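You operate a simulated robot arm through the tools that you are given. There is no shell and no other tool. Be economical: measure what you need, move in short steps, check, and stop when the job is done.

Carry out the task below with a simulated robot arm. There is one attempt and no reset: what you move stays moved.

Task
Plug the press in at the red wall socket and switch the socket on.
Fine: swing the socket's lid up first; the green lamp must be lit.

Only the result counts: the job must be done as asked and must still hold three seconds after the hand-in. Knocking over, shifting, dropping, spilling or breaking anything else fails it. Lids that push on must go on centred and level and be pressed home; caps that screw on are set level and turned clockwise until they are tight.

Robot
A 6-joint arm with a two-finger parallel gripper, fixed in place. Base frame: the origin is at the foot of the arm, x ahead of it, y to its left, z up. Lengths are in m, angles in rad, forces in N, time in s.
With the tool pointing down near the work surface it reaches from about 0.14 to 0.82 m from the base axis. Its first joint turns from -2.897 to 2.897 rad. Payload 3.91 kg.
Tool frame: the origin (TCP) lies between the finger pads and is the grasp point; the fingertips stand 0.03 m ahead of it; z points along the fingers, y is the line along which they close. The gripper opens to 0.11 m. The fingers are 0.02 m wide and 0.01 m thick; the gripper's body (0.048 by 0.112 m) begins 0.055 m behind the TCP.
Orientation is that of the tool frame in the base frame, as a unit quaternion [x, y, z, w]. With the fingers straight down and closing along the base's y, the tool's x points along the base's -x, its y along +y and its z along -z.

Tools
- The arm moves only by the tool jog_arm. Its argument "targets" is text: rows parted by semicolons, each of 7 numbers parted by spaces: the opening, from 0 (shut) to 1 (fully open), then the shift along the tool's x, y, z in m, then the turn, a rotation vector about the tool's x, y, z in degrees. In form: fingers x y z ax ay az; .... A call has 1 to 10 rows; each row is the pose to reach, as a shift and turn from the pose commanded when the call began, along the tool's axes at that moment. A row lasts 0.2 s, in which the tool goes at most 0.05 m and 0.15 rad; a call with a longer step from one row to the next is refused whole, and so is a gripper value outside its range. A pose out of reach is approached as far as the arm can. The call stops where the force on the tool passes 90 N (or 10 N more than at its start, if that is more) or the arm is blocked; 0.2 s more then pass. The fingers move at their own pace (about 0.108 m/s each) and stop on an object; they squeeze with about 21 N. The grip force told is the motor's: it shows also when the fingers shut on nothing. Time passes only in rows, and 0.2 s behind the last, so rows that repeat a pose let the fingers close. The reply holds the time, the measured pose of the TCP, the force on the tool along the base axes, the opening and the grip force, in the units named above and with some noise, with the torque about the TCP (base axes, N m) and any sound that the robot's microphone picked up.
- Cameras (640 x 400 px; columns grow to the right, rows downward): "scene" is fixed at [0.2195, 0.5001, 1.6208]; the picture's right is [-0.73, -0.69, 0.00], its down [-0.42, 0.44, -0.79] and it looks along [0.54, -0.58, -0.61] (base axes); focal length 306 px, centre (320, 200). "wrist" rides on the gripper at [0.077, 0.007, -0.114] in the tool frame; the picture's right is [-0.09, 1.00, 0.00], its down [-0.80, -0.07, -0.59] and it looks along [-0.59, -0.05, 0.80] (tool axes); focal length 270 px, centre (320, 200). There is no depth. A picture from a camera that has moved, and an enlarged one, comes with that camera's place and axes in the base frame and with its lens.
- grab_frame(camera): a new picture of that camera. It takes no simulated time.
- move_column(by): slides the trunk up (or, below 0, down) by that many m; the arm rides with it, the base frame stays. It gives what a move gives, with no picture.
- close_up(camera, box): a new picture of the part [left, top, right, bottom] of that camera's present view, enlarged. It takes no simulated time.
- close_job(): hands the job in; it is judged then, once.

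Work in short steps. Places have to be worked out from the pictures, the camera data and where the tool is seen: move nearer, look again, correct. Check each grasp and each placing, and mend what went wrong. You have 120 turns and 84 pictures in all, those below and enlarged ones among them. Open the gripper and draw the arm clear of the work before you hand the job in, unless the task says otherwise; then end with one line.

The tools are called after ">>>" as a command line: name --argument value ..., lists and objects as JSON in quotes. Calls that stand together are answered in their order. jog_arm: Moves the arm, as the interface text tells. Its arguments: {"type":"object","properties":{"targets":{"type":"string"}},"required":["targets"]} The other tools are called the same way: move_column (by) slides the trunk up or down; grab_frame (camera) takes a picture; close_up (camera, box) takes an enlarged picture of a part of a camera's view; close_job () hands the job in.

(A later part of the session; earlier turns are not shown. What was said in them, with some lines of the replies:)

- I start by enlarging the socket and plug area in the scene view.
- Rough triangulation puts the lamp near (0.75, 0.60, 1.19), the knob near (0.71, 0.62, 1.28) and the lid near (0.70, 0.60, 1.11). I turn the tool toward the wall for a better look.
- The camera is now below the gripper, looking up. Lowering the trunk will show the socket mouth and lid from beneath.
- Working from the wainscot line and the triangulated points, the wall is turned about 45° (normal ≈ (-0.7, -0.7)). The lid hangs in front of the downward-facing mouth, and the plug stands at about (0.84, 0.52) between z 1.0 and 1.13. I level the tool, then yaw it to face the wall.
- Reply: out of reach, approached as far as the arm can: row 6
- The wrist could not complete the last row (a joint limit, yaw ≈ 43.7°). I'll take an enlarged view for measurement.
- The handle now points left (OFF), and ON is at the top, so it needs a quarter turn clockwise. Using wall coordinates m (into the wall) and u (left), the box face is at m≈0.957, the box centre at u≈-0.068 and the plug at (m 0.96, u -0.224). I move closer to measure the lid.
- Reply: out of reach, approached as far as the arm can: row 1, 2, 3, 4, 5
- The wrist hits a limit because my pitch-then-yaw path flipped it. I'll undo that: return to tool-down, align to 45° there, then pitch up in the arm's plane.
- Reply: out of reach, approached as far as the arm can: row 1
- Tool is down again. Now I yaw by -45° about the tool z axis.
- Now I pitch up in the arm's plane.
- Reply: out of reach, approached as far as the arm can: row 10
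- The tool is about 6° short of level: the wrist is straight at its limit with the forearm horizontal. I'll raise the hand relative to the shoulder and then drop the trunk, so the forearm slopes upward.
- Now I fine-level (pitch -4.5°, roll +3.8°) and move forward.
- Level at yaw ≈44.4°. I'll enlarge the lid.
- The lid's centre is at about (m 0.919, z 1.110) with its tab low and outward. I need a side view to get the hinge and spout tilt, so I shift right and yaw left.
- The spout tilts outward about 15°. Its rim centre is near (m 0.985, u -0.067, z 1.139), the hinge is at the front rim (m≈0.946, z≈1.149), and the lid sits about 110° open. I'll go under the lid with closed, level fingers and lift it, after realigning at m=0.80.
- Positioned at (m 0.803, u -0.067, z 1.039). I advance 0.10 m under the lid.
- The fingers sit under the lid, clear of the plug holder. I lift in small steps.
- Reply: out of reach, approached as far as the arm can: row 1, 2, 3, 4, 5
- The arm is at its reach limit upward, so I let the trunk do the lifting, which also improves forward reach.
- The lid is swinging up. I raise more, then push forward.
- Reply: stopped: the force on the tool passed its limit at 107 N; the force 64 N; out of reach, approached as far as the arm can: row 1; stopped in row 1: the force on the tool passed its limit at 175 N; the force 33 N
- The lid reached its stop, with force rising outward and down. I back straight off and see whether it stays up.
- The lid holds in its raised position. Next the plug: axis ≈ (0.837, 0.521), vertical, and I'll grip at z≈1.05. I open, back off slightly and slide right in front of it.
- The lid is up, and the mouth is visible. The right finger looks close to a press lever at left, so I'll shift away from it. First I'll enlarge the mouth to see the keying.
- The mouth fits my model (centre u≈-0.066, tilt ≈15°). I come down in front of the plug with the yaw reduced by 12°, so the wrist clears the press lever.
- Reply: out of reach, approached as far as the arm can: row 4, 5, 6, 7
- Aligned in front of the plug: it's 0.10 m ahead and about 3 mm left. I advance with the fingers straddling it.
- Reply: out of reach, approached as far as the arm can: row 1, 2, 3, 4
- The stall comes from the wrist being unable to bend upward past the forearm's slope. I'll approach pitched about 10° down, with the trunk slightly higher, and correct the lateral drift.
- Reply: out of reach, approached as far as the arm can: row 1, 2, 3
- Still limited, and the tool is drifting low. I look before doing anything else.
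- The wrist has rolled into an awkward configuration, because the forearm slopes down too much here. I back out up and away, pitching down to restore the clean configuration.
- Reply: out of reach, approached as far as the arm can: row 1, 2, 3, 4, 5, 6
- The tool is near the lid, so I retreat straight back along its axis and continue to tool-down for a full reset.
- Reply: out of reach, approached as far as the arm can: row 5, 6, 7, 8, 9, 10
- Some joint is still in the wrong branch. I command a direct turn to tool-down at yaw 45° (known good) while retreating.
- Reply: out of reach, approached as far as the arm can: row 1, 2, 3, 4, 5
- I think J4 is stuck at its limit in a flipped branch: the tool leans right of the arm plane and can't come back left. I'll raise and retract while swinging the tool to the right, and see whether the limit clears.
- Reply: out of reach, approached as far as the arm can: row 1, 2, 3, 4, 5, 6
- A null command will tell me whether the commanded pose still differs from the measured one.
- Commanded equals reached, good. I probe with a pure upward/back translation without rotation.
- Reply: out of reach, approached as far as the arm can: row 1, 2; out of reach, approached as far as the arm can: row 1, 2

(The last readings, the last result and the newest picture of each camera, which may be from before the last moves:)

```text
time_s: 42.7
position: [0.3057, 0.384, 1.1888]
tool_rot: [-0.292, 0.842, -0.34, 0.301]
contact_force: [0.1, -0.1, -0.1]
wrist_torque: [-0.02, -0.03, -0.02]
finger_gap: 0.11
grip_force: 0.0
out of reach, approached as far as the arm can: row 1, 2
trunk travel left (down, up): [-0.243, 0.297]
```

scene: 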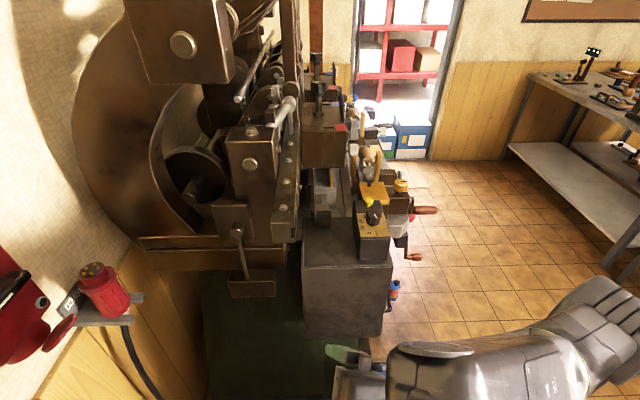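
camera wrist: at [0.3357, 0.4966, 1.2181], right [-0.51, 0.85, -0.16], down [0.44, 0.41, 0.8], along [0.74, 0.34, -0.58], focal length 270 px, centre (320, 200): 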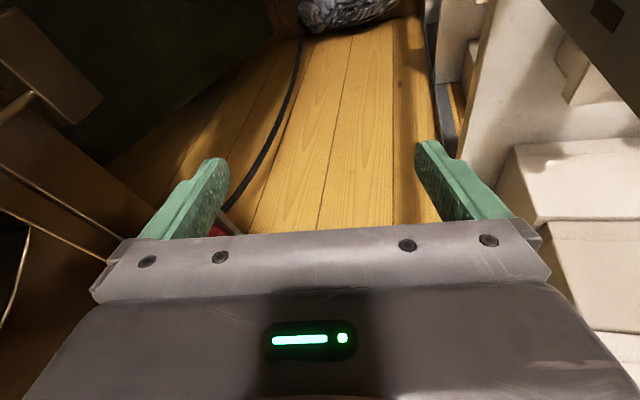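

The readings fit a large wrist bend at its limit. I reduce it by pitching the tool up toward horizontal while it leans right.

>>> jog_arm --targets "1 0 0 0 7.4 -3.1 0; 1 0 0 0 14.8 -6.2 0; 1 0 0 0 22.1 -9.2 0; 1 0 0 0 29.5 -12.3 0; 1 0 0 0 36.9 -15.4 0.2"

>>> grab_frame --camera "scene"

```text
time_s: 43.9
position: [0.3056, 0.3841, 1.1893]
tool_rot: [-0.221, 0.645, -0.55, 0.482]
contact_force: [-0.1, 0.8, 0.6]
wrist_torque: [-0.01, -0.01, 0.02]
finger_gap: 0.1101
grip_force: 0.1
trunk travel left (down, up): [-0.243, 0.297]
```

```text
43 pictures are left
```

scene: 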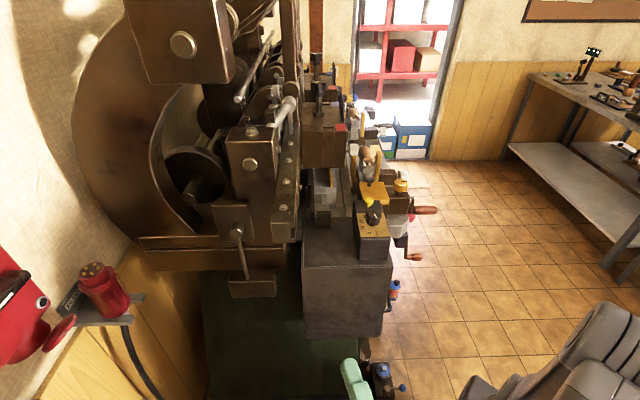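

The limit has cleared. I continue rolling the tool around the forearm axis, from right toward up, to reach the J4≈0 branch.

>>> jog_arm --targets "1 0 0 0 7.8 0.3 -1.5; 1 0 0 0 15.7 0.7 -3; 1 0 0 0 23.5 1 -4.5; 1 0 0 0 31.4 1.3 -6; 1 0 0 0 39.2 1.6 -7.5; 1 0 0 0 47 2 -9"

```text
time_s: 45.3
position: [0.3902, 0.3732, 1.222]
tool_rot: [0.056, -0.361, 0.792, -0.49]
contact_force: [-0.2, 0.2, 0.9]
wrist_torque: [-0.01, 0.02, 0.0]
finger_gap: 0.1099
grip_force: 0.1
out of reach, approached as far as the arm can: row 2, 3, 4, 5, 6
trunk travel left (down, up): [-0.243, 0.297]
```

>>> grab_frame --camera "scene"

```text
42 pictures are left
```

scene: 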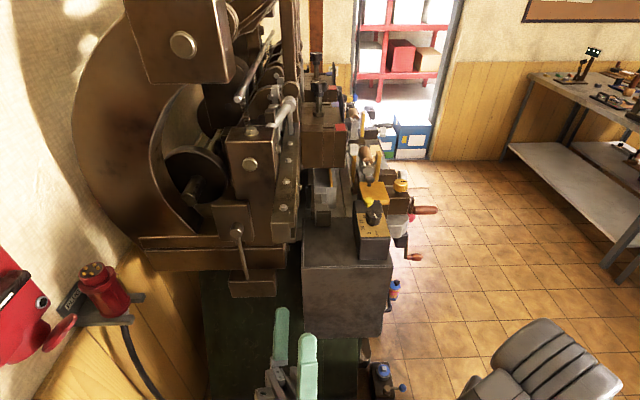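

The tool's x axis points backwards here, i.e. J6 is wound ~180°. I test which roll direction about the tool axis is free.

>>> jog_arm --targets "1 0 0 0 0 0 8; 1 0 0 0 0 0 16"

```text
time_s: 45.9
position: [0.395, 0.3733, 1.2252]
tool_rot: [0.001, -0.367, 0.725, -0.583]
contact_force: [-0.1, 0.4, -0.4]
wrist_torque: [-0.02, 0.01, -0.01]
finger_gap: 0.1098
grip_force: 0.1
out of reach, approached as far as the arm can: row 1, 2
trunk travel left (down, up): [-0.243, 0.297]
```

>>> jog_arm --targets "1 0 0 0 0 0 -8; 1 0 0 0 0 0 -16; 1 0 0 0 0 0 -24; 1 0 0 0 0 0 -32; 1 0 0 0 0 0 -40"

```text
time_s: 47.1
position: [0.4758, 0.2713, 1.1288]
tool_rot: [0.133, -0.347, 0.868, -0.329]
contact_force: [-0.2, 0.2, -0.7]
wrist_torque: [0.02, -0.03, 0.0]
finger_gap: 0.1098
grip_force: 0.1
out of reach, approached as far as the arm can: row 2, 3, 4, 5
trunk travel left (down, up): [-0.243, 0.297]
```

The positive roll is the free side. I unwind with positive roll.

>>> jog_arm --targets "1 0 0 0 0 0 8; 1 0 0 0 0 0 16; 1 0 0 0 0 0 24; 1 0 0 0 0 0 32; 1 0 0 0 0 0 40; 1 0 0 0 0 0 48; 1 0 0 0 0 0 56; 1 0 0 0 0 0 64"

```text
time_s: 48.9
position: [0.4755, 0.2711, 1.1286]
tool_rot: [0.072, 0.364, -0.562, 0.74]
contact_force: [0.2, -0.3, 0.7]
wrist_torque: [-0.02, -0.01, -0.02]
finger_gap: 0.1099
grip_force: 0.1
trunk travel left (down, up): [-0.243, 0.297]
```

Free now. I continue along the direct rotation toward the natural posture (in-plane, pitched up 60°), which is mostly more positive roll.

>>> jog_arm --targets "1 0 0 0 -3.6 -1.8 6.9; 1 0 0 0 -7.2 -3.6 13.8; 1 0 0 0 -10.8 -5.4 20.7; 1 0 0 0 -14.4 -7.2 27.6; 1 0 0 0 -18 -9.1 34.6; 1 0 0 0 -21.6 -10.9 41.5; 1 0 0 0 -25.3 -12.7 48.4; 1 0 0 0 -28.9 -14.5 55.3; 1 0 0 0 -32.5 -16.3 62.2; 1 0 0 0 -36.1 -18.2 69.1"

```text
time_s: 51.1
position: [0.475, 0.2715, 1.1293]
tool_rot: [-0.039, 0.293, 0.075, 0.952]
contact_force: [0.4, -0.2, 0.1]
wrist_torque: [-0.01, 0.03, -0.04]
finger_gap: 0.11
grip_force: 0.1
trunk travel left (down, up): [-0.243, 0.297]
```

The wrist is back in a clean branch (bend-up, near-natural roll). I'll stay in it by using a high trunk, so the forearm slopes well down. First I back to azimuth 45° with a yaw, then raise the trunk.

>>> jog_arm --targets "1 -0.025 0.023 -0.016 -4 -0.2 5.8; 1 -0.051 0.046 -0.033 -7.9 -0.4 11.5; 1 -0.077 0.068 -0.05 -11.9 -0.6 17.3; 1 -0.102 0.091 -0.066 -15.8 -0.8 23.1"

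>>> move_column --by 0.25

```text
time_s: 52.1
position: [0.3385, 0.341, 1.1309]
tool_rot: [-0.109, 0.275, 0.304, 0.906]
contact_force: [0.8, -0.2, -0.1]
wrist_torque: [0.02, 0.02, -0.01]
finger_gap: 0.1099
grip_force: 0.0
trunk travel left (down, up): [-0.243, 0.297]
```

```text
time_s: 54.7
position: [0.3403, 0.3419, 1.3789]
tool_rot: [-0.108, 0.275, 0.303, 0.906]
contact_force: [0.1, 0.1, 0.3]
wrist_torque: [0.02, -0.03, -0.03]
finger_gap: 0.1101
grip_force: 0.0
trunk travel left (down, up): [-0.493, 0.047]
```

I now descend and advance with the tool nearly level (still about 6° up), toward a point in front of the plug.

>>> jog_arm --targets "1 0.036 -0.014 -0.01 0 5 0; 1 0.071 -0.029 -0.02 0 10 0; 1 0.107 -0.043 -0.03 0 15 0; 1 0.143 -0.057 -0.04 0 20 0; 1 0.178 -0.072 -0.05 0 25 0; 1 0.214 -0.086 -0.059 0 30 0; 1 0.25 -0.1 -0.069 0 35 0; 1 0.286 -0.114 -0.079 0 40 0; 1 0.321 -0.129 -0.089 0 45 0; 1 0.357 -0.143 -0.099 0 49.6 0"

>>> grab_frame --camera "scene"

>>> grab_frame --camera "wrist"

```text
time_s: 56.9
position: [0.621, 0.3677, 1.0994]
tool_rot: [-0.225, 0.631, 0.228, 0.706]
contact_force: [-0.2, 0.8, 0.5]
wrist_torque: [0.04, -0.01, 0.01]
finger_gap: 0.1098
grip_force: 0.1
trunk travel left (down, up): [-0.493, 0.047]
```

```text
41 pictures are left
```

scene: 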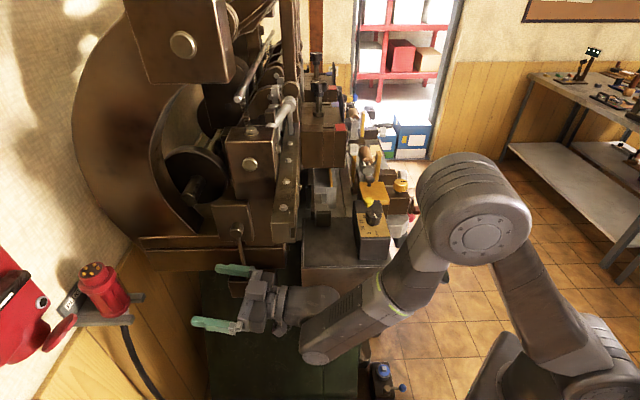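

```text
40 pictures are left
camera wrist: at [0.5338, 0.3067, 1.0107], right [-0.62, 0.79, 0.06], down [-0.5, -0.45, 0.74], along [0.61, 0.43, 0.67], focal length 270 px, centre (320, 200)
```

wrist: 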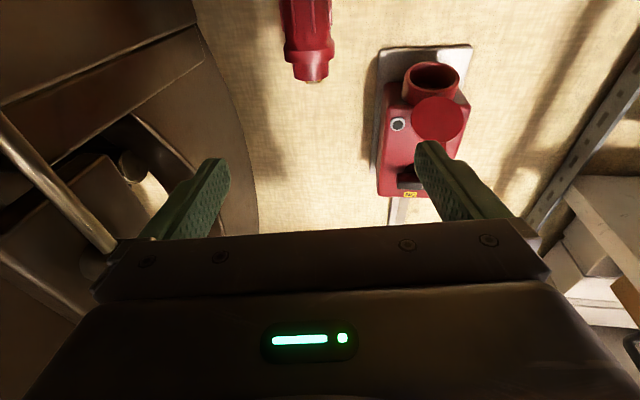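

Now in a proper elbow-up posture. The plug is 0.257 m ahead, 0.081 m below along the tool axes. I go in to 0.10 m short of it.

>>> jog_arm --targets "1 0.02 -0.002 0.04 0 0 0.5; 1 0.04 -0.004 0.08 0 0 1; 1 0.06 -0.006 0.115 0 0 1.5; 1 0.08 -0.008 0.15 0 0 1.7; 1 0.08 -0.008 0.155 0 0 1.7"

>>> grab_frame --camera "wrist"

```text
time_s: 58.1
position: [0.7562, 0.4582, 1.0384]
tool_rot: [-0.217, 0.633, 0.24, 0.704]
contact_force: [0.1, 1.1, -1.0]
wrist_torque: [-0.01, 0.04, -0.01]
finger_gap: 0.11
grip_force: 0.2
trunk travel left (down, up): [-0.493, 0.047]
```

```text
39 pictures are left
camera wrist: at [0.6681, 0.3996, 0.9487], right [-0.62, 0.78, 0.09], down [-0.49, -0.47, 0.73], along [0.62, 0.41, 0.67], focal length 270 px, centre (320, 200)
```

wrist: 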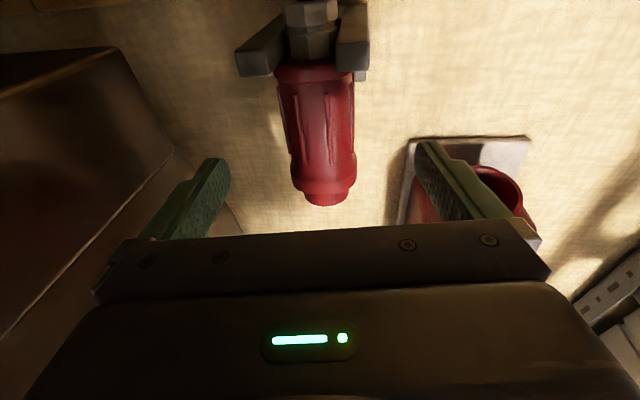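

Laterally centred, plug axis 0.102 m ahead. I advance.

>>> jog_arm --targets "1 0 0 0.03 0 0 0; 1 0 0 0.06 0 0 0; 1 0 0 0.085 0 0 0; 1 0 0 0.1 0 0 0"

>>> grab_frame --camera "wrist"

>>> close_up --camera "scene" --box '[0, 240, 200, 380]'

```text
time_s: 59.1
position: [0.8357, 0.5185, 1.048]
tool_rot: [-0.216, 0.634, 0.239, 0.703]
contact_force: [0.3, -0.2, -0.1]
wrist_torque: [0.01, -0.01, -0.01]
finger_gap: 0.1101
grip_force: 0.0
trunk travel left (down, up): [-0.493, 0.047]
```

```text
38 pictures are left
camera wrist: at [0.7461, 0.46, 0.9586], right [-0.62, 0.78, 0.09], down [-0.49, -0.47, 0.74], along [0.62, 0.41, 0.67], focal length 270 px, centre (320, 200)
```

wrist: 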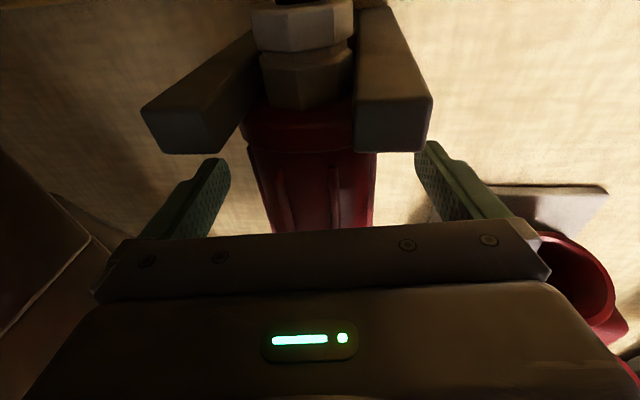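

```text
2.86 times, centred on (100, 310) of scene
camera zoom: at [0.2195, 0.5001, 1.6208], right [-0.73, -0.69, 0.0], down [-0.42, 0.44, -0.79], along [0.54, -0.58, -0.61], focal length 876 px, centre (949, -114)
```

zoom: 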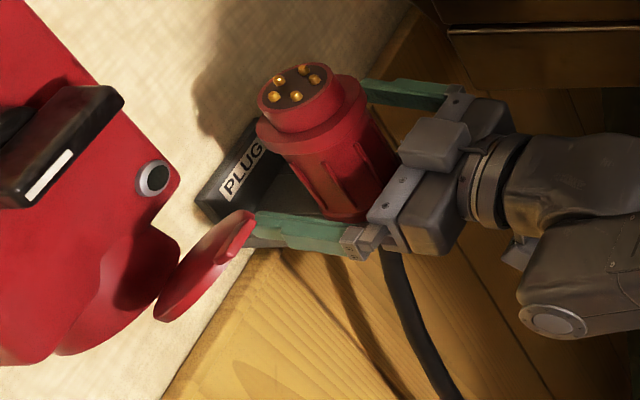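

Perfect straddle. I close the fingers on the plug body.

>>> jog_arm --targets "0.7 0 0 0 0 0 0; 0.5 0 0 0 0 0 0; 0.3 0 0 0 0 0 0; 0 0 0 0 0 0 0; 0 0 0 0 0 0 0"

```text
time_s: 60.3
position: [0.8346, 0.5185, 1.0479]
tool_rot: [-0.216, 0.633, 0.239, 0.704]
contact_force: [-0.7, -0.1, 0.3]
wrist_torque: [0.04, 0.06, 0.0]
finger_gap: 0.0527
grip_force: 21.1
trunk travel left (down, up): [-0.493, 0.047]
```

Gripped (gap 0.053, 21 N). I lift 0.03 m and check.

>>> jog_arm --targets "0 -0.01 0 0.001 0 0 0; 0 -0.02 0 0.002 0 0 0; 0 -0.03 0 0.003 0 0 0"

>>> close_up --camera "scene" --box '[0, 240, 200, 380]'

```text
time_s: 61.1
position: [0.8349, 0.5191, 1.0789]
tool_rot: [-0.217, 0.634, 0.24, 0.703]
contact_force: [-0.1, 0.2, -2.9]
wrist_torque: [-0.03, 0.04, 0.0]
finger_gap: 0.0527
grip_force: 21.1
trunk travel left (down, up): [-0.493, 0.047]
```

```text
2.86 times, centred on (100, 310) of scene
camera zoom: at [0.2195, 0.5001, 1.6208], right [-0.73, -0.69, 0.0], down [-0.42, 0.44, -0.79], along [0.54, -0.58, -0.61], focal length 876 px, centre (949, -114)
```

zoom: 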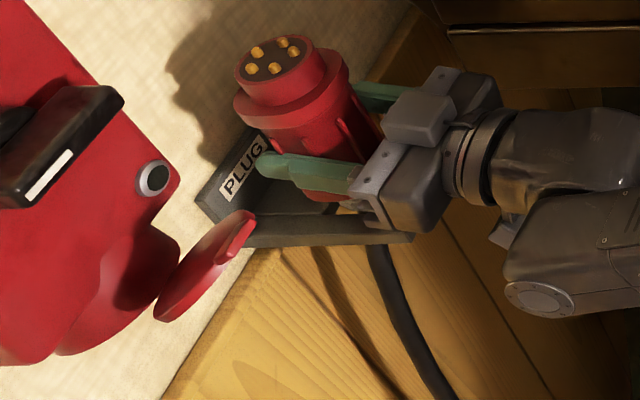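

Lifted cleanly. I pull it straight out from the wall 0.13 m.

>>> jog_arm --targets "0 -0.0034 -0.0041 -0.0321 0 0 0; 0 -0.0067 -0.0082 -0.0642 0 0 0; 0 -0.01 -0.0123 -0.0962 0 0 0; 0 -0.0134 -0.0164 -0.1283 0 0 0"

>>> close_up --camera "scene" --box '[0, 240, 240, 400]'

```text
time_s: 62.1
position: [0.7419, 0.4275, 1.0787]
tool_rot: [-0.217, 0.633, 0.241, 0.703]
contact_force: [0.1, 0.3, -2.8]
wrist_torque: [-0.04, 0.01, 0.01]
finger_gap: 0.0526
grip_force: 20.8
trunk travel left (down, up): [-0.493, 0.047]
```

```text
2.50 times, centred on (120, 320) of scene
camera zoom: at [0.2195, 0.5001, 1.6208], right [-0.73, -0.69, 0.0], down [-0.42, 0.44, -0.79], along [0.54, -0.58, -0.61], focal length 766 px, centre (820, -100)
```

zoom: 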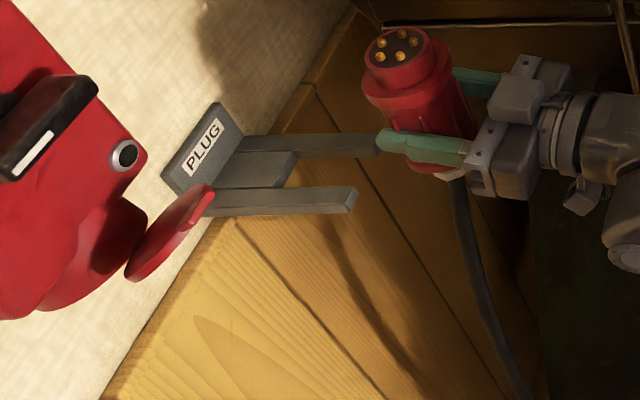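

The plug is free. I keep its orientation (as both holder and socket sit on the same wall), lower it, slide left under the socket line, then tilt it 15° about the wall's horizontal axis.

>>> jog_arm --targets "0 0.025 0 -0.003 0 0 0; 0 0.05 0 -0.005 0 0 0; 0 0.05 0.039 -0.01 0 0 0; 0 0.049 0.078 -0.015 0 0 0; 0 0.049 0.117 -0.02 0 0 0; 0 0.048 0.155 -0.025 0 0 0; 0 0.048 0.155 -0.025 -0.1 7.5 -0.9; 0 0.048 0.155 -0.025 -0.2 14.9 -1.9"

>>> grab_frame --camera "scene"

>>> grab_frame --camera "wrist"

```text
time_s: 63.9
position: [0.6308, 0.5371, 1.0288]
tool_rot: [-0.257, 0.716, 0.198, 0.618]
contact_force: [-0.5, -0.7, -2.7]
wrist_torque: [-0.04, -0.03, 0.0]
finger_gap: 0.0528
grip_force: 20.5
trunk travel left (down, up): [-0.493, 0.047]
```

```text
34 pictures are left
```

scene: 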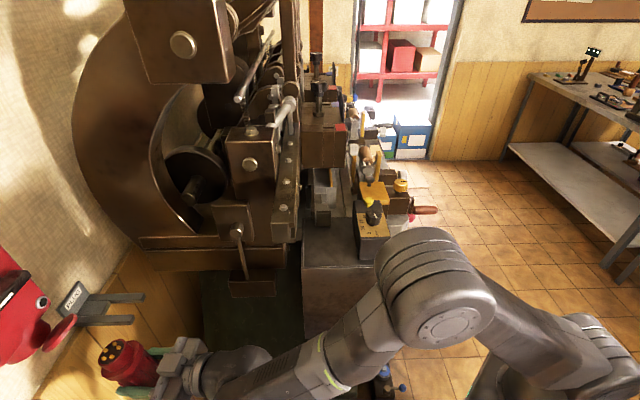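

```text
33 pictures are left
camera wrist: at [0.5293, 0.4647, 0.9695], right [-0.6, 0.8, 0.05], down [-0.34, -0.32, 0.89], along [0.72, 0.52, 0.46], focal length 270 px, centre (320, 200)
```

wrist: 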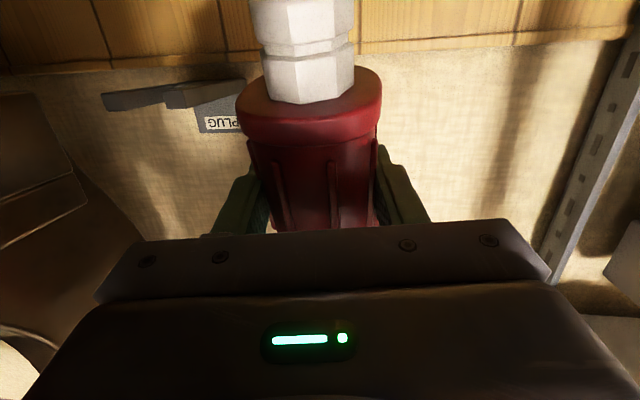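

At (m 0.826, u -0.066, z 1.029) with the plug tilted. I advance beneath the mouth to m=0.957.

>>> jog_arm --targets "0 -0.006 0.004 0.032 0 0 0; 0 -0.012 0.008 0.064 0 0 0; 0 -0.018 0.012 0.096 0 0 0; 0 -0.023 0.0164 0.128 0 0 0"

>>> close_up --camera "scene" --box '[0, 260, 180, 400]'

>>> grab_frame --camera "wrist"

```text
time_s: 64.9
position: [0.7242, 0.6307, 1.029]
tool_rot: [-0.258, 0.715, 0.2, 0.618]
contact_force: [0.2, 0.4, -2.3]
wrist_torque: [0.02, 0.05, 0.02]
finger_gap: 0.0525
grip_force: 21.2
trunk travel left (down, up): [-0.493, 0.047]
```

```text
2.86 times, centred on (90, 330) of scene
camera zoom: at [0.2195, 0.5001, 1.6208], right [-0.73, -0.69, 0.0], down [-0.42, 0.44, -0.79], along [0.54, -0.58, -0.61], focal length 876 px, centre (977, -171)
```

zoom: 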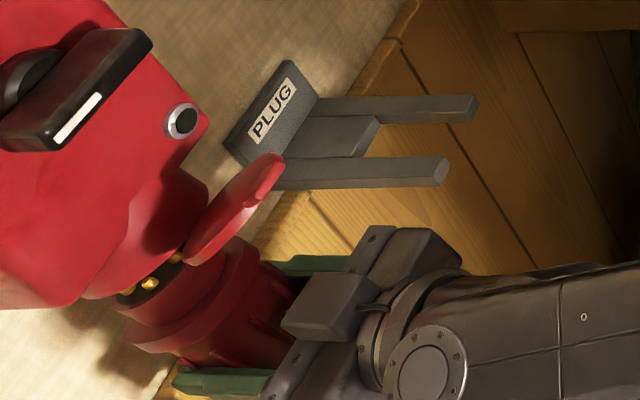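

```text
31 pictures are left
camera wrist: at [0.6227, 0.5578, 0.9701], right [-0.6, 0.8, 0.05], down [-0.34, -0.32, 0.89], along [0.72, 0.52, 0.46], focal length 270 px, centre (320, 200)
```

wrist: 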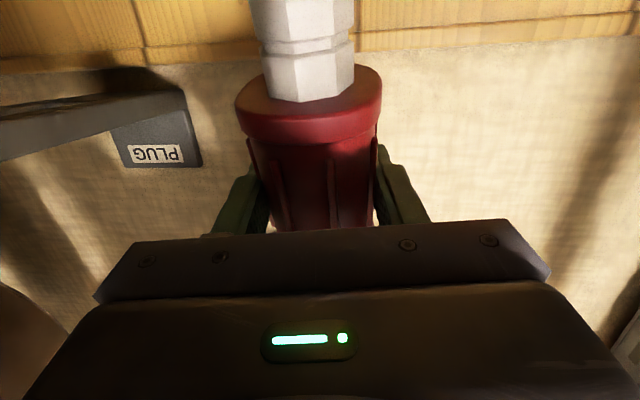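

>>> close_up --camera "scene" --box '[10, 305, 90, 375]'

```text
5.71 times, centred on (50, 340) of scene
camera zoom: at [0.2195, 0.5001, 1.6208], right [-0.73, -0.69, 0.0], down [-0.42, 0.44, -0.79], along [0.54, -0.58, -0.61], focal length 1751 px, centre (1863, -600)
```

zoom: 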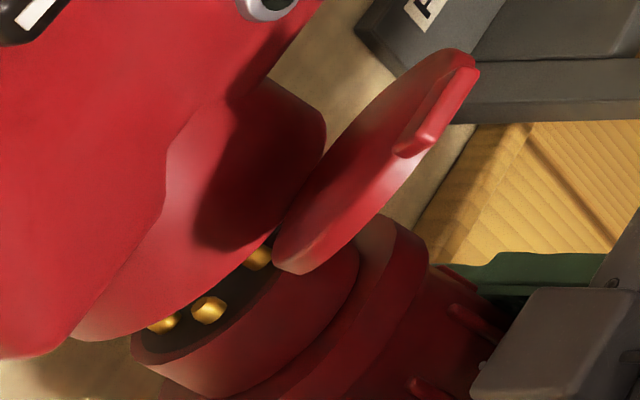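

Comparing plug and rim in the same view: the nose sits ~27 mm below the rim but ~12–14 mm too close to the wall. I shift back 12 mm and re-check.

>>> jog_arm --targets "0 0.002 -0.0015 -0.0117 0 0 0; 0 0.002 -0.0015 -0.0117 0 0 0"

>>> close_up --camera "scene" --box '[10, 305, 90, 375]'

```text
time_s: 65.5
position: [0.7167, 0.6233, 1.0298]
tool_rot: [-0.257, 0.715, 0.199, 0.619]
contact_force: [0.1, 0.0, -2.7]
wrist_torque: [-0.04, -0.04, 0.04]
finger_gap: 0.0525
grip_force: 20.7
trunk travel left (down, up): [-0.493, 0.047]
```

```text
5.71 times, centred on (50, 340) of scene
camera zoom: at [0.2195, 0.5001, 1.6208], right [-0.73, -0.69, 0.0], down [-0.42, 0.44, -0.79], along [0.54, -0.58, -0.61], focal length 1751 px, centre (1863, -600)
```

zoom: 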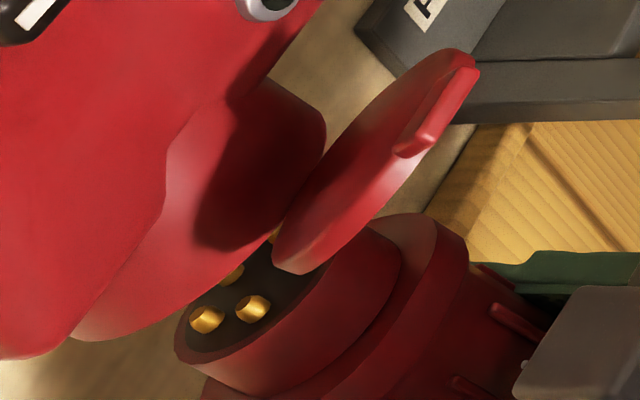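

Silhouette centres perpendicular to the axis differ by ~22 px, about 3 mm in u and 4 mm in m. I correct by that and raise 0.02 m along the socket axis, then re-check.

>>> jog_arm --targets "0 0.0006 -0.0035 -0.0035 0 0 0; 0 -0.0094 -0.0035 -0.0025 0 0 0; 0 -0.0193 -0.0035 -0.0015 0 0 0"

>>> close_up --camera "scene" --box '[10, 305, 90, 375]'

```text
time_s: 66.3
position: [0.7187, 0.6214, 1.0482]
tool_rot: [-0.258, 0.715, 0.2, 0.619]
contact_force: [-0.4, -0.5, -3.6]
wrist_torque: [-0.01, -0.01, 0.0]
finger_gap: 0.0524
grip_force: 20.8
trunk travel left (down, up): [-0.493, 0.047]
```

```text
5.71 times, centred on (50, 340) of scene
camera zoom: at [0.2195, 0.5001, 1.6208], right [-0.73, -0.69, 0.0], down [-0.42, 0.44, -0.79], along [0.54, -0.58, -0.61], focal length 1751 px, centre (1863, -600)
```

zoom: 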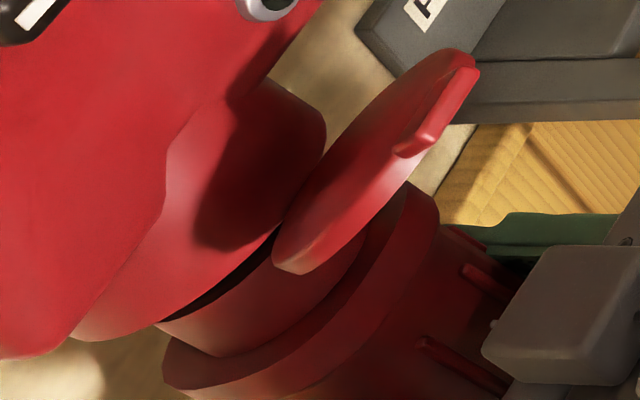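

Now centred to within about 2 mm. I make a small trim and raise in 5 mm steps, watching force.

>>> jog_arm --targets "0 0 -0.001 -0.0015 0 0 0; 0 -0.005 -0.001 -0.001 0 0 0; 0 -0.01 -0.001 -0.0005 0 0 0"

>>> close_up --camera "scene" --box '[10, 305, 90, 375]'

```text
time_s: 67.1
position: [0.7206, 0.6208, 1.0592]
tool_rot: [-0.257, 0.716, 0.198, 0.618]
contact_force: [-0.3, -0.7, -3.3]
wrist_torque: [0.02, -0.02, -0.01]
finger_gap: 0.053
grip_force: 20.9
trunk travel left (down, up): [-0.493, 0.047]
```

```text
5.71 times, centred on (50, 340) of scene
camera zoom: at [0.2195, 0.5001, 1.6208], right [-0.73, -0.69, 0.0], down [-0.42, 0.44, -0.79], along [0.54, -0.58, -0.61], focal length 1751 px, centre (1863, -600)
```

zoom: 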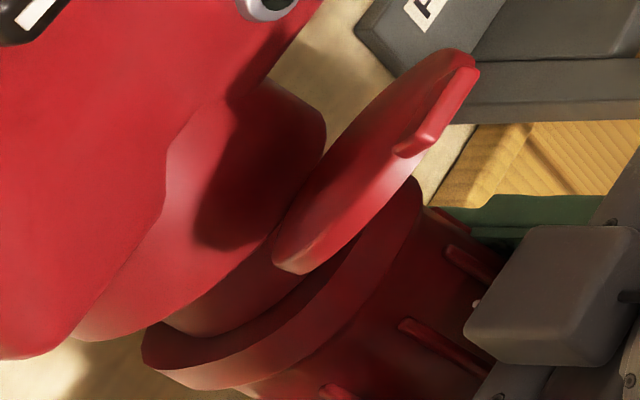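

No contact and well centred; the nose is inside the rim. I continue up.

>>> jog_arm --targets "0 -0.005 0 0.0005 0 0 0; 0 -0.01 0 0.001 0 0 0"

>>> close_up --camera "scene" --box '[10, 305, 90, 375]'

```text
time_s: 67.7
position: [0.7226, 0.6236, 1.0696]
tool_rot: [-0.257, 0.714, 0.2, 0.62]
contact_force: [-1.0, 0.5, -2.9]
wrist_torque: [-0.04, -0.04, 0.03]
finger_gap: 0.0523
grip_force: 21.3
trunk travel left (down, up): [-0.493, 0.047]
```

```text
5.71 times, centred on (50, 340) of scene
camera zoom: at [0.2195, 0.5001, 1.6208], right [-0.73, -0.69, 0.0], down [-0.42, 0.44, -0.79], along [0.54, -0.58, -0.61], focal length 1751 px, centre (1863, -600)
```

zoom: 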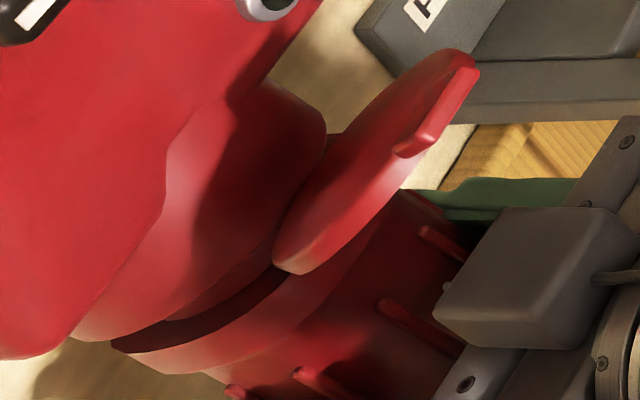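

The collar is ~1 cm from the rim. I press on in 4 mm steps.

>>> jog_arm --targets "0 -0.004 0 0.0004 0 0 0; 0 -0.008 0 0.0008 0 0 0; 0 -0.012 0 0.0012 0 0 0"

>>> close_up --camera "scene" --box '[10, 305, 90, 375]'

```text
time_s: 68.5
position: [0.7249, 0.625, 1.0806]
tool_rot: [-0.258, 0.715, 0.199, 0.619]
contact_force: [0.1, 0.0, -3.7]
wrist_torque: [-0.02, 0.0, 0.01]
finger_gap: 0.0525
grip_force: 20.6
trunk travel left (down, up): [-0.493, 0.047]
```

```text
5.71 times, centred on (50, 340) of scene
camera zoom: at [0.2195, 0.5001, 1.6208], right [-0.73, -0.69, 0.0], down [-0.42, 0.44, -0.79], along [0.54, -0.58, -0.61], focal length 1751 px, centre (1863, -600)
```

zoom: 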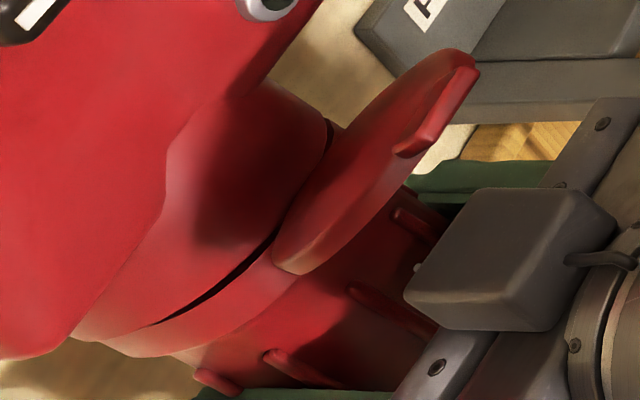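

Almost home. I push in 2 mm steps to feel the seat.

>>> jog_arm --targets "0 -0.002 0 0.0002 0 0 0; 0 -0.004 0 0.0004 0 0 0; 0 -0.004 0 0.0004 0 0 0"

```text
time_s: 69.3
position: [0.7227, 0.6251, 1.0831]
tool_rot: [-0.258, 0.716, 0.199, 0.618]
contact_force: [-11.2, -4.9, -10.6]
wrist_torque: [-0.03, -0.11, -0.25]
finger_gap: 0.0522
grip_force: 21.5
trunk travel left (down, up): [-0.493, 0.047]
heard: snap
```

A snap: the plug has latched. I check visually before releasing.

>>> close_up --camera "scene" --box '[0, 260, 140, 380]'

```text
3.33 times, centred on (70, 320) of scene
camera zoom: at [0.2195, 0.5001, 1.6208], right [-0.73, -0.69, 0.0], down [-0.42, 0.44, -0.79], along [0.54, -0.58, -0.61], focal length 1022 px, centre (1153, -200)
```

zoom: 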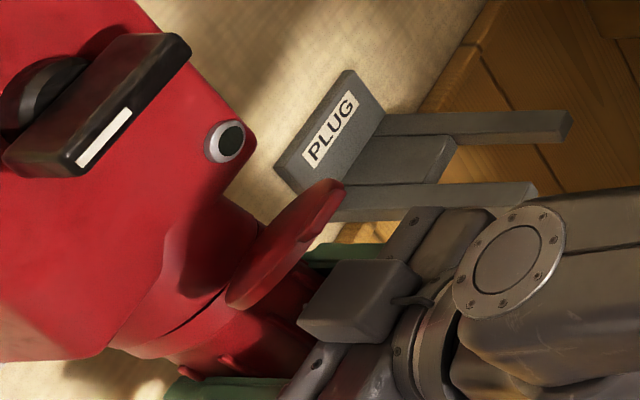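

I give it a last 3 mm push to be sure it is home.

>>> jog_arm --targets "0 -0.0015 0 0.0002 0 0 0; 0 -0.003 0 0.0003 0 0 0; 0 -0.003 0 0.0003 0 0 0"

```text
time_s: 70.1
position: [0.7249, 0.6278, 1.0855]
tool_rot: [-0.258, 0.716, 0.198, 0.618]
contact_force: [-9.1, -1.8, -14.0]
wrist_torque: [-0.13, 0.0, -0.26]
finger_gap: 0.0526
grip_force: 21.2
trunk travel left (down, up): [-0.493, 0.047]
```

Seated firmly. I open the fingers.

>>> jog_arm --targets "1 0 0 0 0 0 0; 1 0 0 0 0 0 0; 1 0 0 0 0 0 0"

>>> jog_arm --targets "1 0.003 -0.002 -0.02 0 0 0; 1 0.007 -0.005 -0.05 0 0 0; 1 0.012 -0.01 -0.09 0 0 0; 1 0.018 -0.014 -0.13 0 0 0"

>>> close_up --camera "scene" --box '[0, 240, 160, 400]'

>>> grab_frame --camera "wrist"

```text
time_s: 70.9
position: [0.7252, 0.6264, 1.0871]
tool_rot: [-0.258, 0.715, 0.2, 0.619]
contact_force: [-1.1, -0.7, 0.4]
wrist_torque: [0.03, -0.01, -0.01]
finger_gap: 0.1101
grip_force: 0.0
trunk travel left (down, up): [-0.493, 0.047]
```

```text
time_s: 71.9
position: [0.6294, 0.5335, 1.0913]
tool_rot: [-0.257, 0.714, 0.2, 0.619]
contact_force: [0.1, -0.6, -0.6]
wrist_torque: [0.0, -0.01, 0.02]
finger_gap: 0.1098
grip_force: 0.1
trunk travel left (down, up): [-0.493, 0.047]
```

```text
2.50 times, centred on (80, 320) of scene
camera zoom: at [0.2195, 0.5001, 1.6208], right [-0.73, -0.69, 0.0], down [-0.42, 0.44, -0.79], along [0.54, -0.58, -0.61], focal length 766 px, centre (920, -100)
```

zoom: 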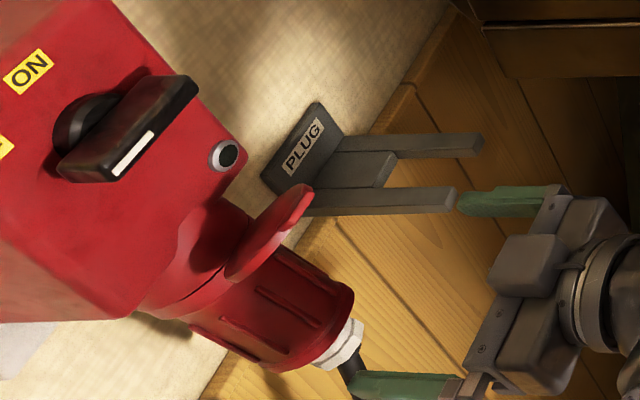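

```text
22 pictures are left
camera wrist: at [0.527, 0.4611, 1.0321], right [-0.6, 0.8, 0.05], down [-0.34, -0.32, 0.88], along [0.72, 0.52, 0.46], focal length 270 px, centre (320, 200)
```

wrist: 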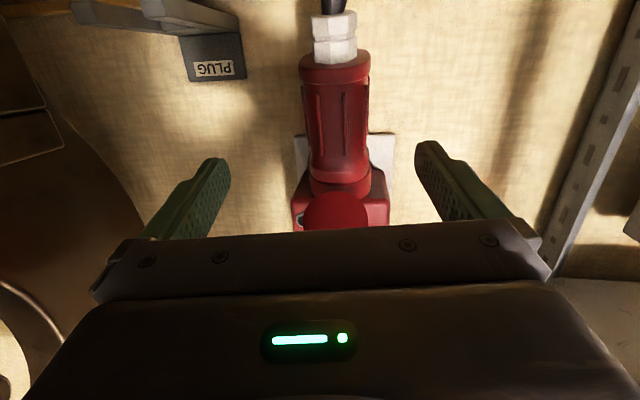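

The plug stays in. Now the switch: the bar handle lies horizontal at about (m 0.94, u -0.067, z 1.277). I back out, raise the trunk to its top, and level the tool in front of it.

>>> jog_arm --targets "1 0.0064 -0.005 -0.039 0 0 0; 1 0.0128 -0.01 -0.078 0 0 0; 1 -0.02 -0.011 -0.084 -1.8 -2.3 0.3; 1 -0.055 -0.012 -0.09 -3.6 -4.5 0.7; 1 -0.09 -0.013 -0.095 -5.5 -6.8 1; 1 -0.13 -0.014 -0.101 -7.3 -9.1 1.4"

>>> move_column --by 0.044

>>> grab_frame --camera "wrist"

```text
time_s: 73.3
position: [0.5732, 0.4761, 1.2336]
tool_rot: [-0.271, 0.652, 0.272, 0.653]
contact_force: [-0.1, 0.0, 0.2]
wrist_torque: [-0.02, 0.0, -0.02]
finger_gap: 0.1103
grip_force: 0.1
trunk travel left (down, up): [-0.493, 0.047]
```

```text
time_s: 74.2
position: [0.5716, 0.4784, 1.2782]
tool_rot: [-0.271, 0.653, 0.271, 0.653]
contact_force: [-0.3, 0.8, 0.6]
wrist_torque: [0.04, 0.01, 0.01]
finger_gap: 0.11
grip_force: 0.2
trunk travel left (down, up): [-0.537, 0.003]
```

```text
21 pictures are left
camera wrist: at [0.4868, 0.4023, 1.2008], right [-0.71, 0.7, 0.09], down [-0.37, -0.47, 0.8], along [0.6, 0.53, 0.59], focal length 270 px, centre (320, 200)
```

wrist: 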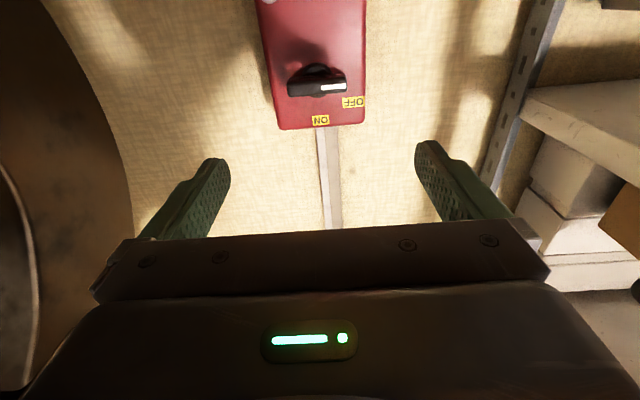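

>>> close_up --camera "wrist" --box '[260, 40, 380, 140]'

>>> close_up --camera "scene" --box '[0, 240, 70, 310]'

```text
4.00 times, centred on (320, 90) of wrist
camera zoom: at [0.4868, 0.4023, 1.2008], right [-0.71, 0.7, 0.09], down [-0.37, -0.47, 0.8], along [0.6, 0.53, 0.59], focal length 1081 px, centre (320, 640)
```

zoom: 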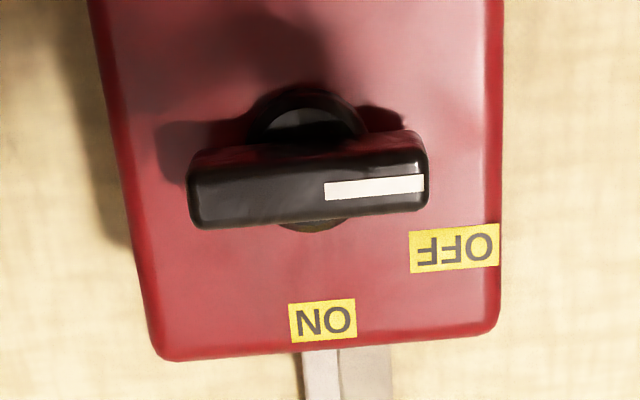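

```text
5.71 times, centred on (35, 275) of scene
camera zoom: at [0.2195, 0.5001, 1.6208], right [-0.73, -0.69, 0.0], down [-0.42, 0.44, -0.79], along [0.54, -0.58, -0.61], focal length 1751 px, centre (1949, -229)
```

zoom: 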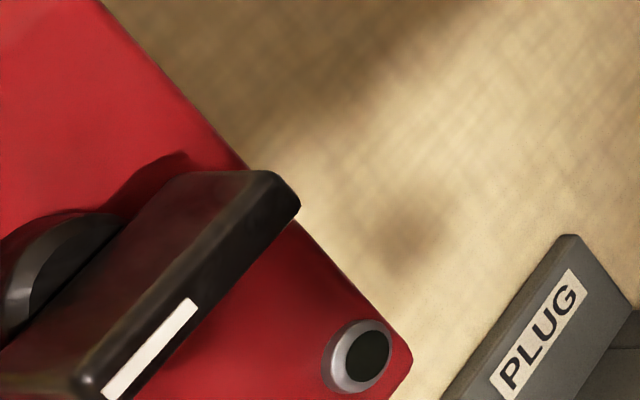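

The handle's front face is at m≈0.919, its centre at u≈-0.067, z≈1.271, and it's about 16 mm thick. I roll the tool -84° first, so the fingers will sit above and below the bar.

>>> jog_arm --targets "0.45 0 0 0 0 0 -8.4; 0.45 0 0 0 0 0 -16.8; 0.45 0 0 0 0 0 -25.2; 0.45 0 0 0 0 0 -33.6; 0.45 0 0 0 0 0 -42; 0.45 0 0 0 0 0 -50.4; 0.45 0 0 0 0 0 -58.8; 0.45 0 0 0 0 0 -67.2; 0.45 0 0 0 0 0 -75.6; 0.45 0 0 0 0 0 -84"

```text
time_s: 76.4
position: [0.5728, 0.478, 1.2785]
tool_rot: [-0.638, 0.303, -0.235, 0.667]
contact_force: [-0.5, -0.4, -0.1]
wrist_torque: [-0.03, 0.01, 0.0]
finger_gap: 0.0494
grip_force: 0.1
trunk travel left (down, up): [-0.537, 0.003]
```

Now I finish the roll, drop 7 mm and approach to within 5 cm.

>>> jog_arm --targets "0.45 0 0.0037 0.03 0 0 -3; 0.45 0.001 0.0075 0.06 0 0 -6; 0.45 0.001 0.0075 0.09 0 0 -6; 0.45 0.001 0.0075 0.12 0 0 -6"

>>> grab_frame --camera "wrist"

>>> close_up --camera "scene" --box '[0, 220, 160, 340]'

```text
time_s: 77.4
position: [0.6593, 0.5624, 1.2691]
tool_rot: [-0.653, 0.27, -0.271, 0.654]
contact_force: [-0.4, -0.4, -0.3]
wrist_torque: [0.01, -0.03, -0.01]
finger_gap: 0.0496
grip_force: 0.0
trunk travel left (down, up): [-0.537, 0.003]
```

```text
18 pictures are left
camera wrist: at [0.6318, 0.4276, 1.263], right [-0.06, 0.06, -1.0], down [-0.99, 0.14, 0.07], along [0.15, 0.99, 0.05], focal length 270 px, centre (320, 200)
```

wrist: 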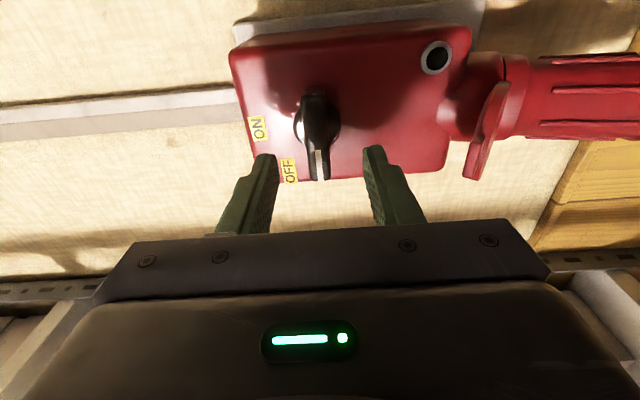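

```text
3.33 times, centred on (80, 280) of scene
camera zoom: at [0.2195, 0.5001, 1.6208], right [-0.73, -0.69, 0.0], down [-0.42, 0.44, -0.79], along [0.54, -0.58, -0.61], focal length 1022 px, centre (1120, -67)
```

zoom: 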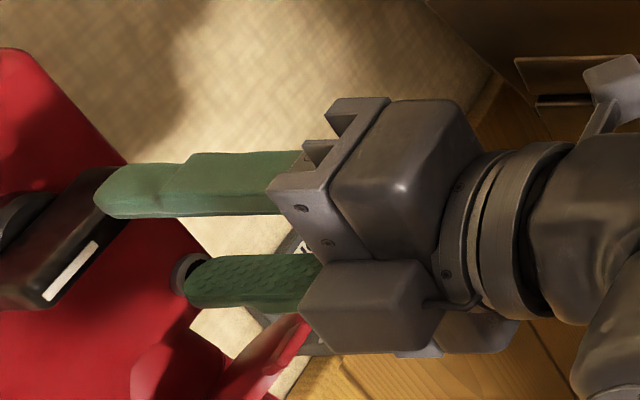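

The bar is centred between the fingers. I advance 0.049 m and close.

>>> jog_arm --targets "0.45 0 0 0.025 0 0 0; 0.45 0 0 0.045 0 0 0; 0.45 0 0 0.049 0 0 0"

>>> jog_arm --targets "0.3 0 0 0 0 0 0; 0.15 0 0 0 0 0 0; 0 0 0 0 0 0 0; 0 0 0 0 0 0 0"

```text
time_s: 78.2
position: [0.6929, 0.5974, 1.2714]
tool_rot: [0.654, -0.27, 0.27, -0.653]
contact_force: [0.2, 0.8, -0.8]
wrist_torque: [0.01, 0.0, 0.0]
finger_gap: 0.0494
grip_force: 0.0
trunk travel left (down, up): [-0.537, 0.003]
```

```text
time_s: 79.2
position: [0.6932, 0.5966, 1.2724]
tool_rot: [-0.653, 0.269, -0.27, 0.654]
contact_force: [1.5, 1.6, 4.6]
wrist_torque: [-0.38, 0.39, -0.04]
finger_gap: 0.0158
grip_force: 44.8
trunk travel left (down, up): [-0.537, 0.003]
```

Gripped the 15.8 mm bar. I turn clockwise (+ about the tool axis), the first 40°.

>>> jog_arm --targets "0 0 0 0 0 0 8; 0 0 0 0 0 0 16; 0 0 0 0 0 0 24; 0 0 0 0 0 0 32; 0 0 0 0 0 0 40"

```text
time_s: 80.4
position: [0.6927, 0.597, 1.2723]
tool_rot: [-0.52, 0.477, -0.029, 0.708]
contact_force: [11.0, 6.7, 19.9]
wrist_torque: [-0.73, 0.66, -0.32]
finger_gap: 0.0161
grip_force: 44.6
trunk travel left (down, up): [-0.537, 0.003]
```

Moderate forces. I continue to 90°.

>>> jog_arm --targets "0 0 0 0 0 0 8; 0 0 0 0 0 0 16; 0 0 0 0 0 0 24; 0 0 0 0 0 0 32; 0 0 0 0 0 0 40; 0 0 0 0 0 0 48"

>>> close_up --camera "scene" --box '[0, 220, 160, 340]'

```text
time_s: 81.8
position: [0.6949, 0.5951, 1.2732]
tool_rot: [-0.28, 0.647, 0.262, 0.659]
contact_force: [19.2, 4.4, 27.7]
wrist_torque: [-0.03, 0.03, -0.11]
finger_gap: 0.0159
grip_force: 45.4
trunk travel left (down, up): [-0.537, 0.003]
```

```text
3.33 times, centred on (80, 280) of scene
camera zoom: at [0.2195, 0.5001, 1.6208], right [-0.73, -0.69, 0.0], down [-0.42, 0.44, -0.79], along [0.54, -0.58, -0.61], focal length 1022 px, centre (1120, -67)
```

zoom: 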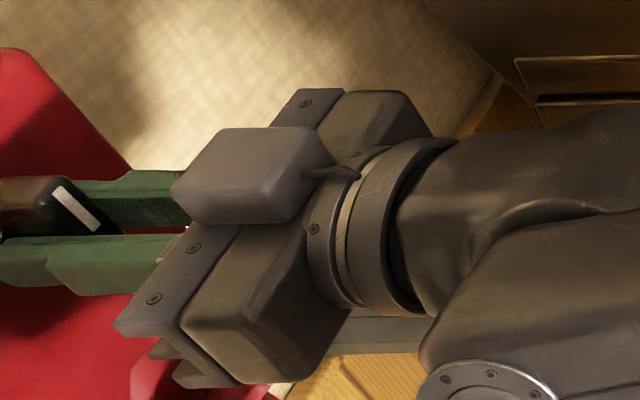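

The white mark points up. I turn 4° more to reach the stop, then release and back off.

>>> jog_arm --targets "0 0 0 0 0 0 4; 0 0 0 0 0 0 4"

>>> jog_arm --targets "0.4 0 0 0 0 0 0; 0.4 0 0 0 0 0 0; 0.4 0 0 -0.03 0 0 0; 0.4 0 0 -0.07 0 0 0; 0.4 0 0 -0.11 0 0 0; 0.4 0 0 -0.15 0 0 0; 0.4 0 0 -0.19 0 0 0"

>>> grab_frame --camera "wrist"

>>> close_up --camera "scene" --box '[0, 220, 160, 380]'

```text
time_s: 82.4
position: [0.694, 0.5948, 1.2734]
tool_rot: [-0.258, 0.656, 0.284, 0.65]
contact_force: [21.4, 3.6, 27.0]
wrist_torque: [-0.58, -0.89, -0.12]
finger_gap: 0.0164
grip_force: 44.7
trunk travel left (down, up): [-0.537, 0.003]
```

```text
time_s: 84.0
position: [0.5567, 0.461, 1.2692]
tool_rot: [-0.259, 0.657, 0.284, 0.649]
contact_force: [-0.6, -0.6, -1.0]
wrist_torque: [-0.01, 0.0, 0.0]
finger_gap: 0.0439
grip_force: 0.0
trunk travel left (down, up): [-0.537, 0.003]
```

```text
15 pictures are left
camera wrist: at [0.4689, 0.3879, 1.193], right [-0.7, 0.7, 0.12], down [-0.35, -0.49, 0.8], along [0.62, 0.52, 0.59], focal length 270 px, centre (320, 200)
```

wrist: 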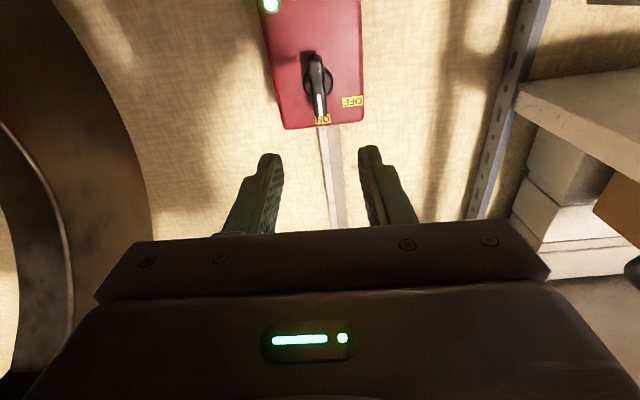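

```text
2.50 times, centred on (80, 300) of scene
camera zoom: at [0.2195, 0.5001, 1.6208], right [-0.73, -0.69, 0.0], down [-0.42, 0.44, -0.79], along [0.54, -0.58, -0.61], focal length 766 px, centre (920, -50)
```

zoom: 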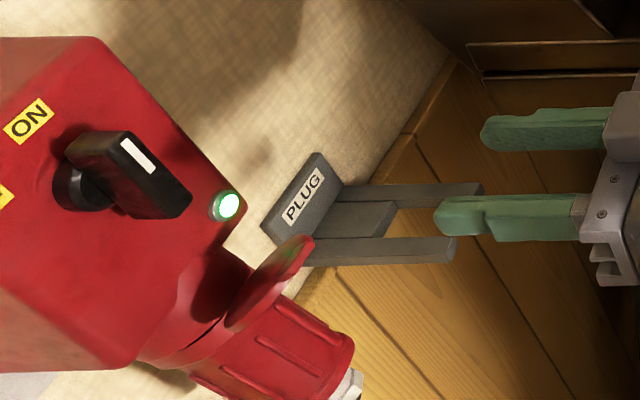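

The green lamp is lit, the handle points to ON, the plug is seated and the lid is up. I open fully and draw back a bit further, then hand in.

>>> jog_arm --targets "1 0 0 -0.03 0 0 0; 1 0 0 -0.06 0 0 0; 1 0 0 -0.08 0 0 0; 1 0 0 -0.08 0 0 0"

>>> close_up --camera "scene" --box '[0, 220, 160, 380]'

```text
time_s: 85.0
position: [0.501, 0.4051, 1.2699]
tool_rot: [-0.26, 0.657, 0.283, 0.648]
contact_force: [-0.4, 0.0, -0.7]
wrist_torque: [-0.01, 0.01, 0.0]
finger_gap: 0.1098
grip_force: 0.1
trunk travel left (down, up): [-0.537, 0.003]
```

```text
2.50 times, centred on (80, 300) of scene
camera zoom: at [0.2195, 0.5001, 1.6208], right [-0.73, -0.69, 0.0], down [-0.42, 0.44, -0.79], along [0.54, -0.58, -0.61], focal length 766 px, centre (920, -50)
```

zoom: 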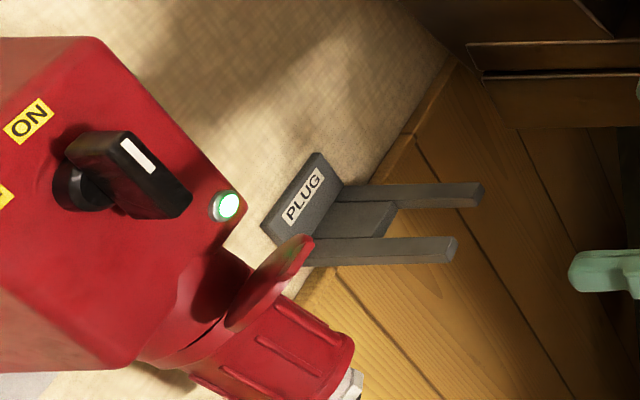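

Everything is holding steady and the arm is clear, so I hand in.

>>> close_job

```text
The job is handed in.
```

The press is plugged in at the red wall socket with the lid swung up, the switch is on ON and the green lamp is lit; the gripper is open and the arm is clear.
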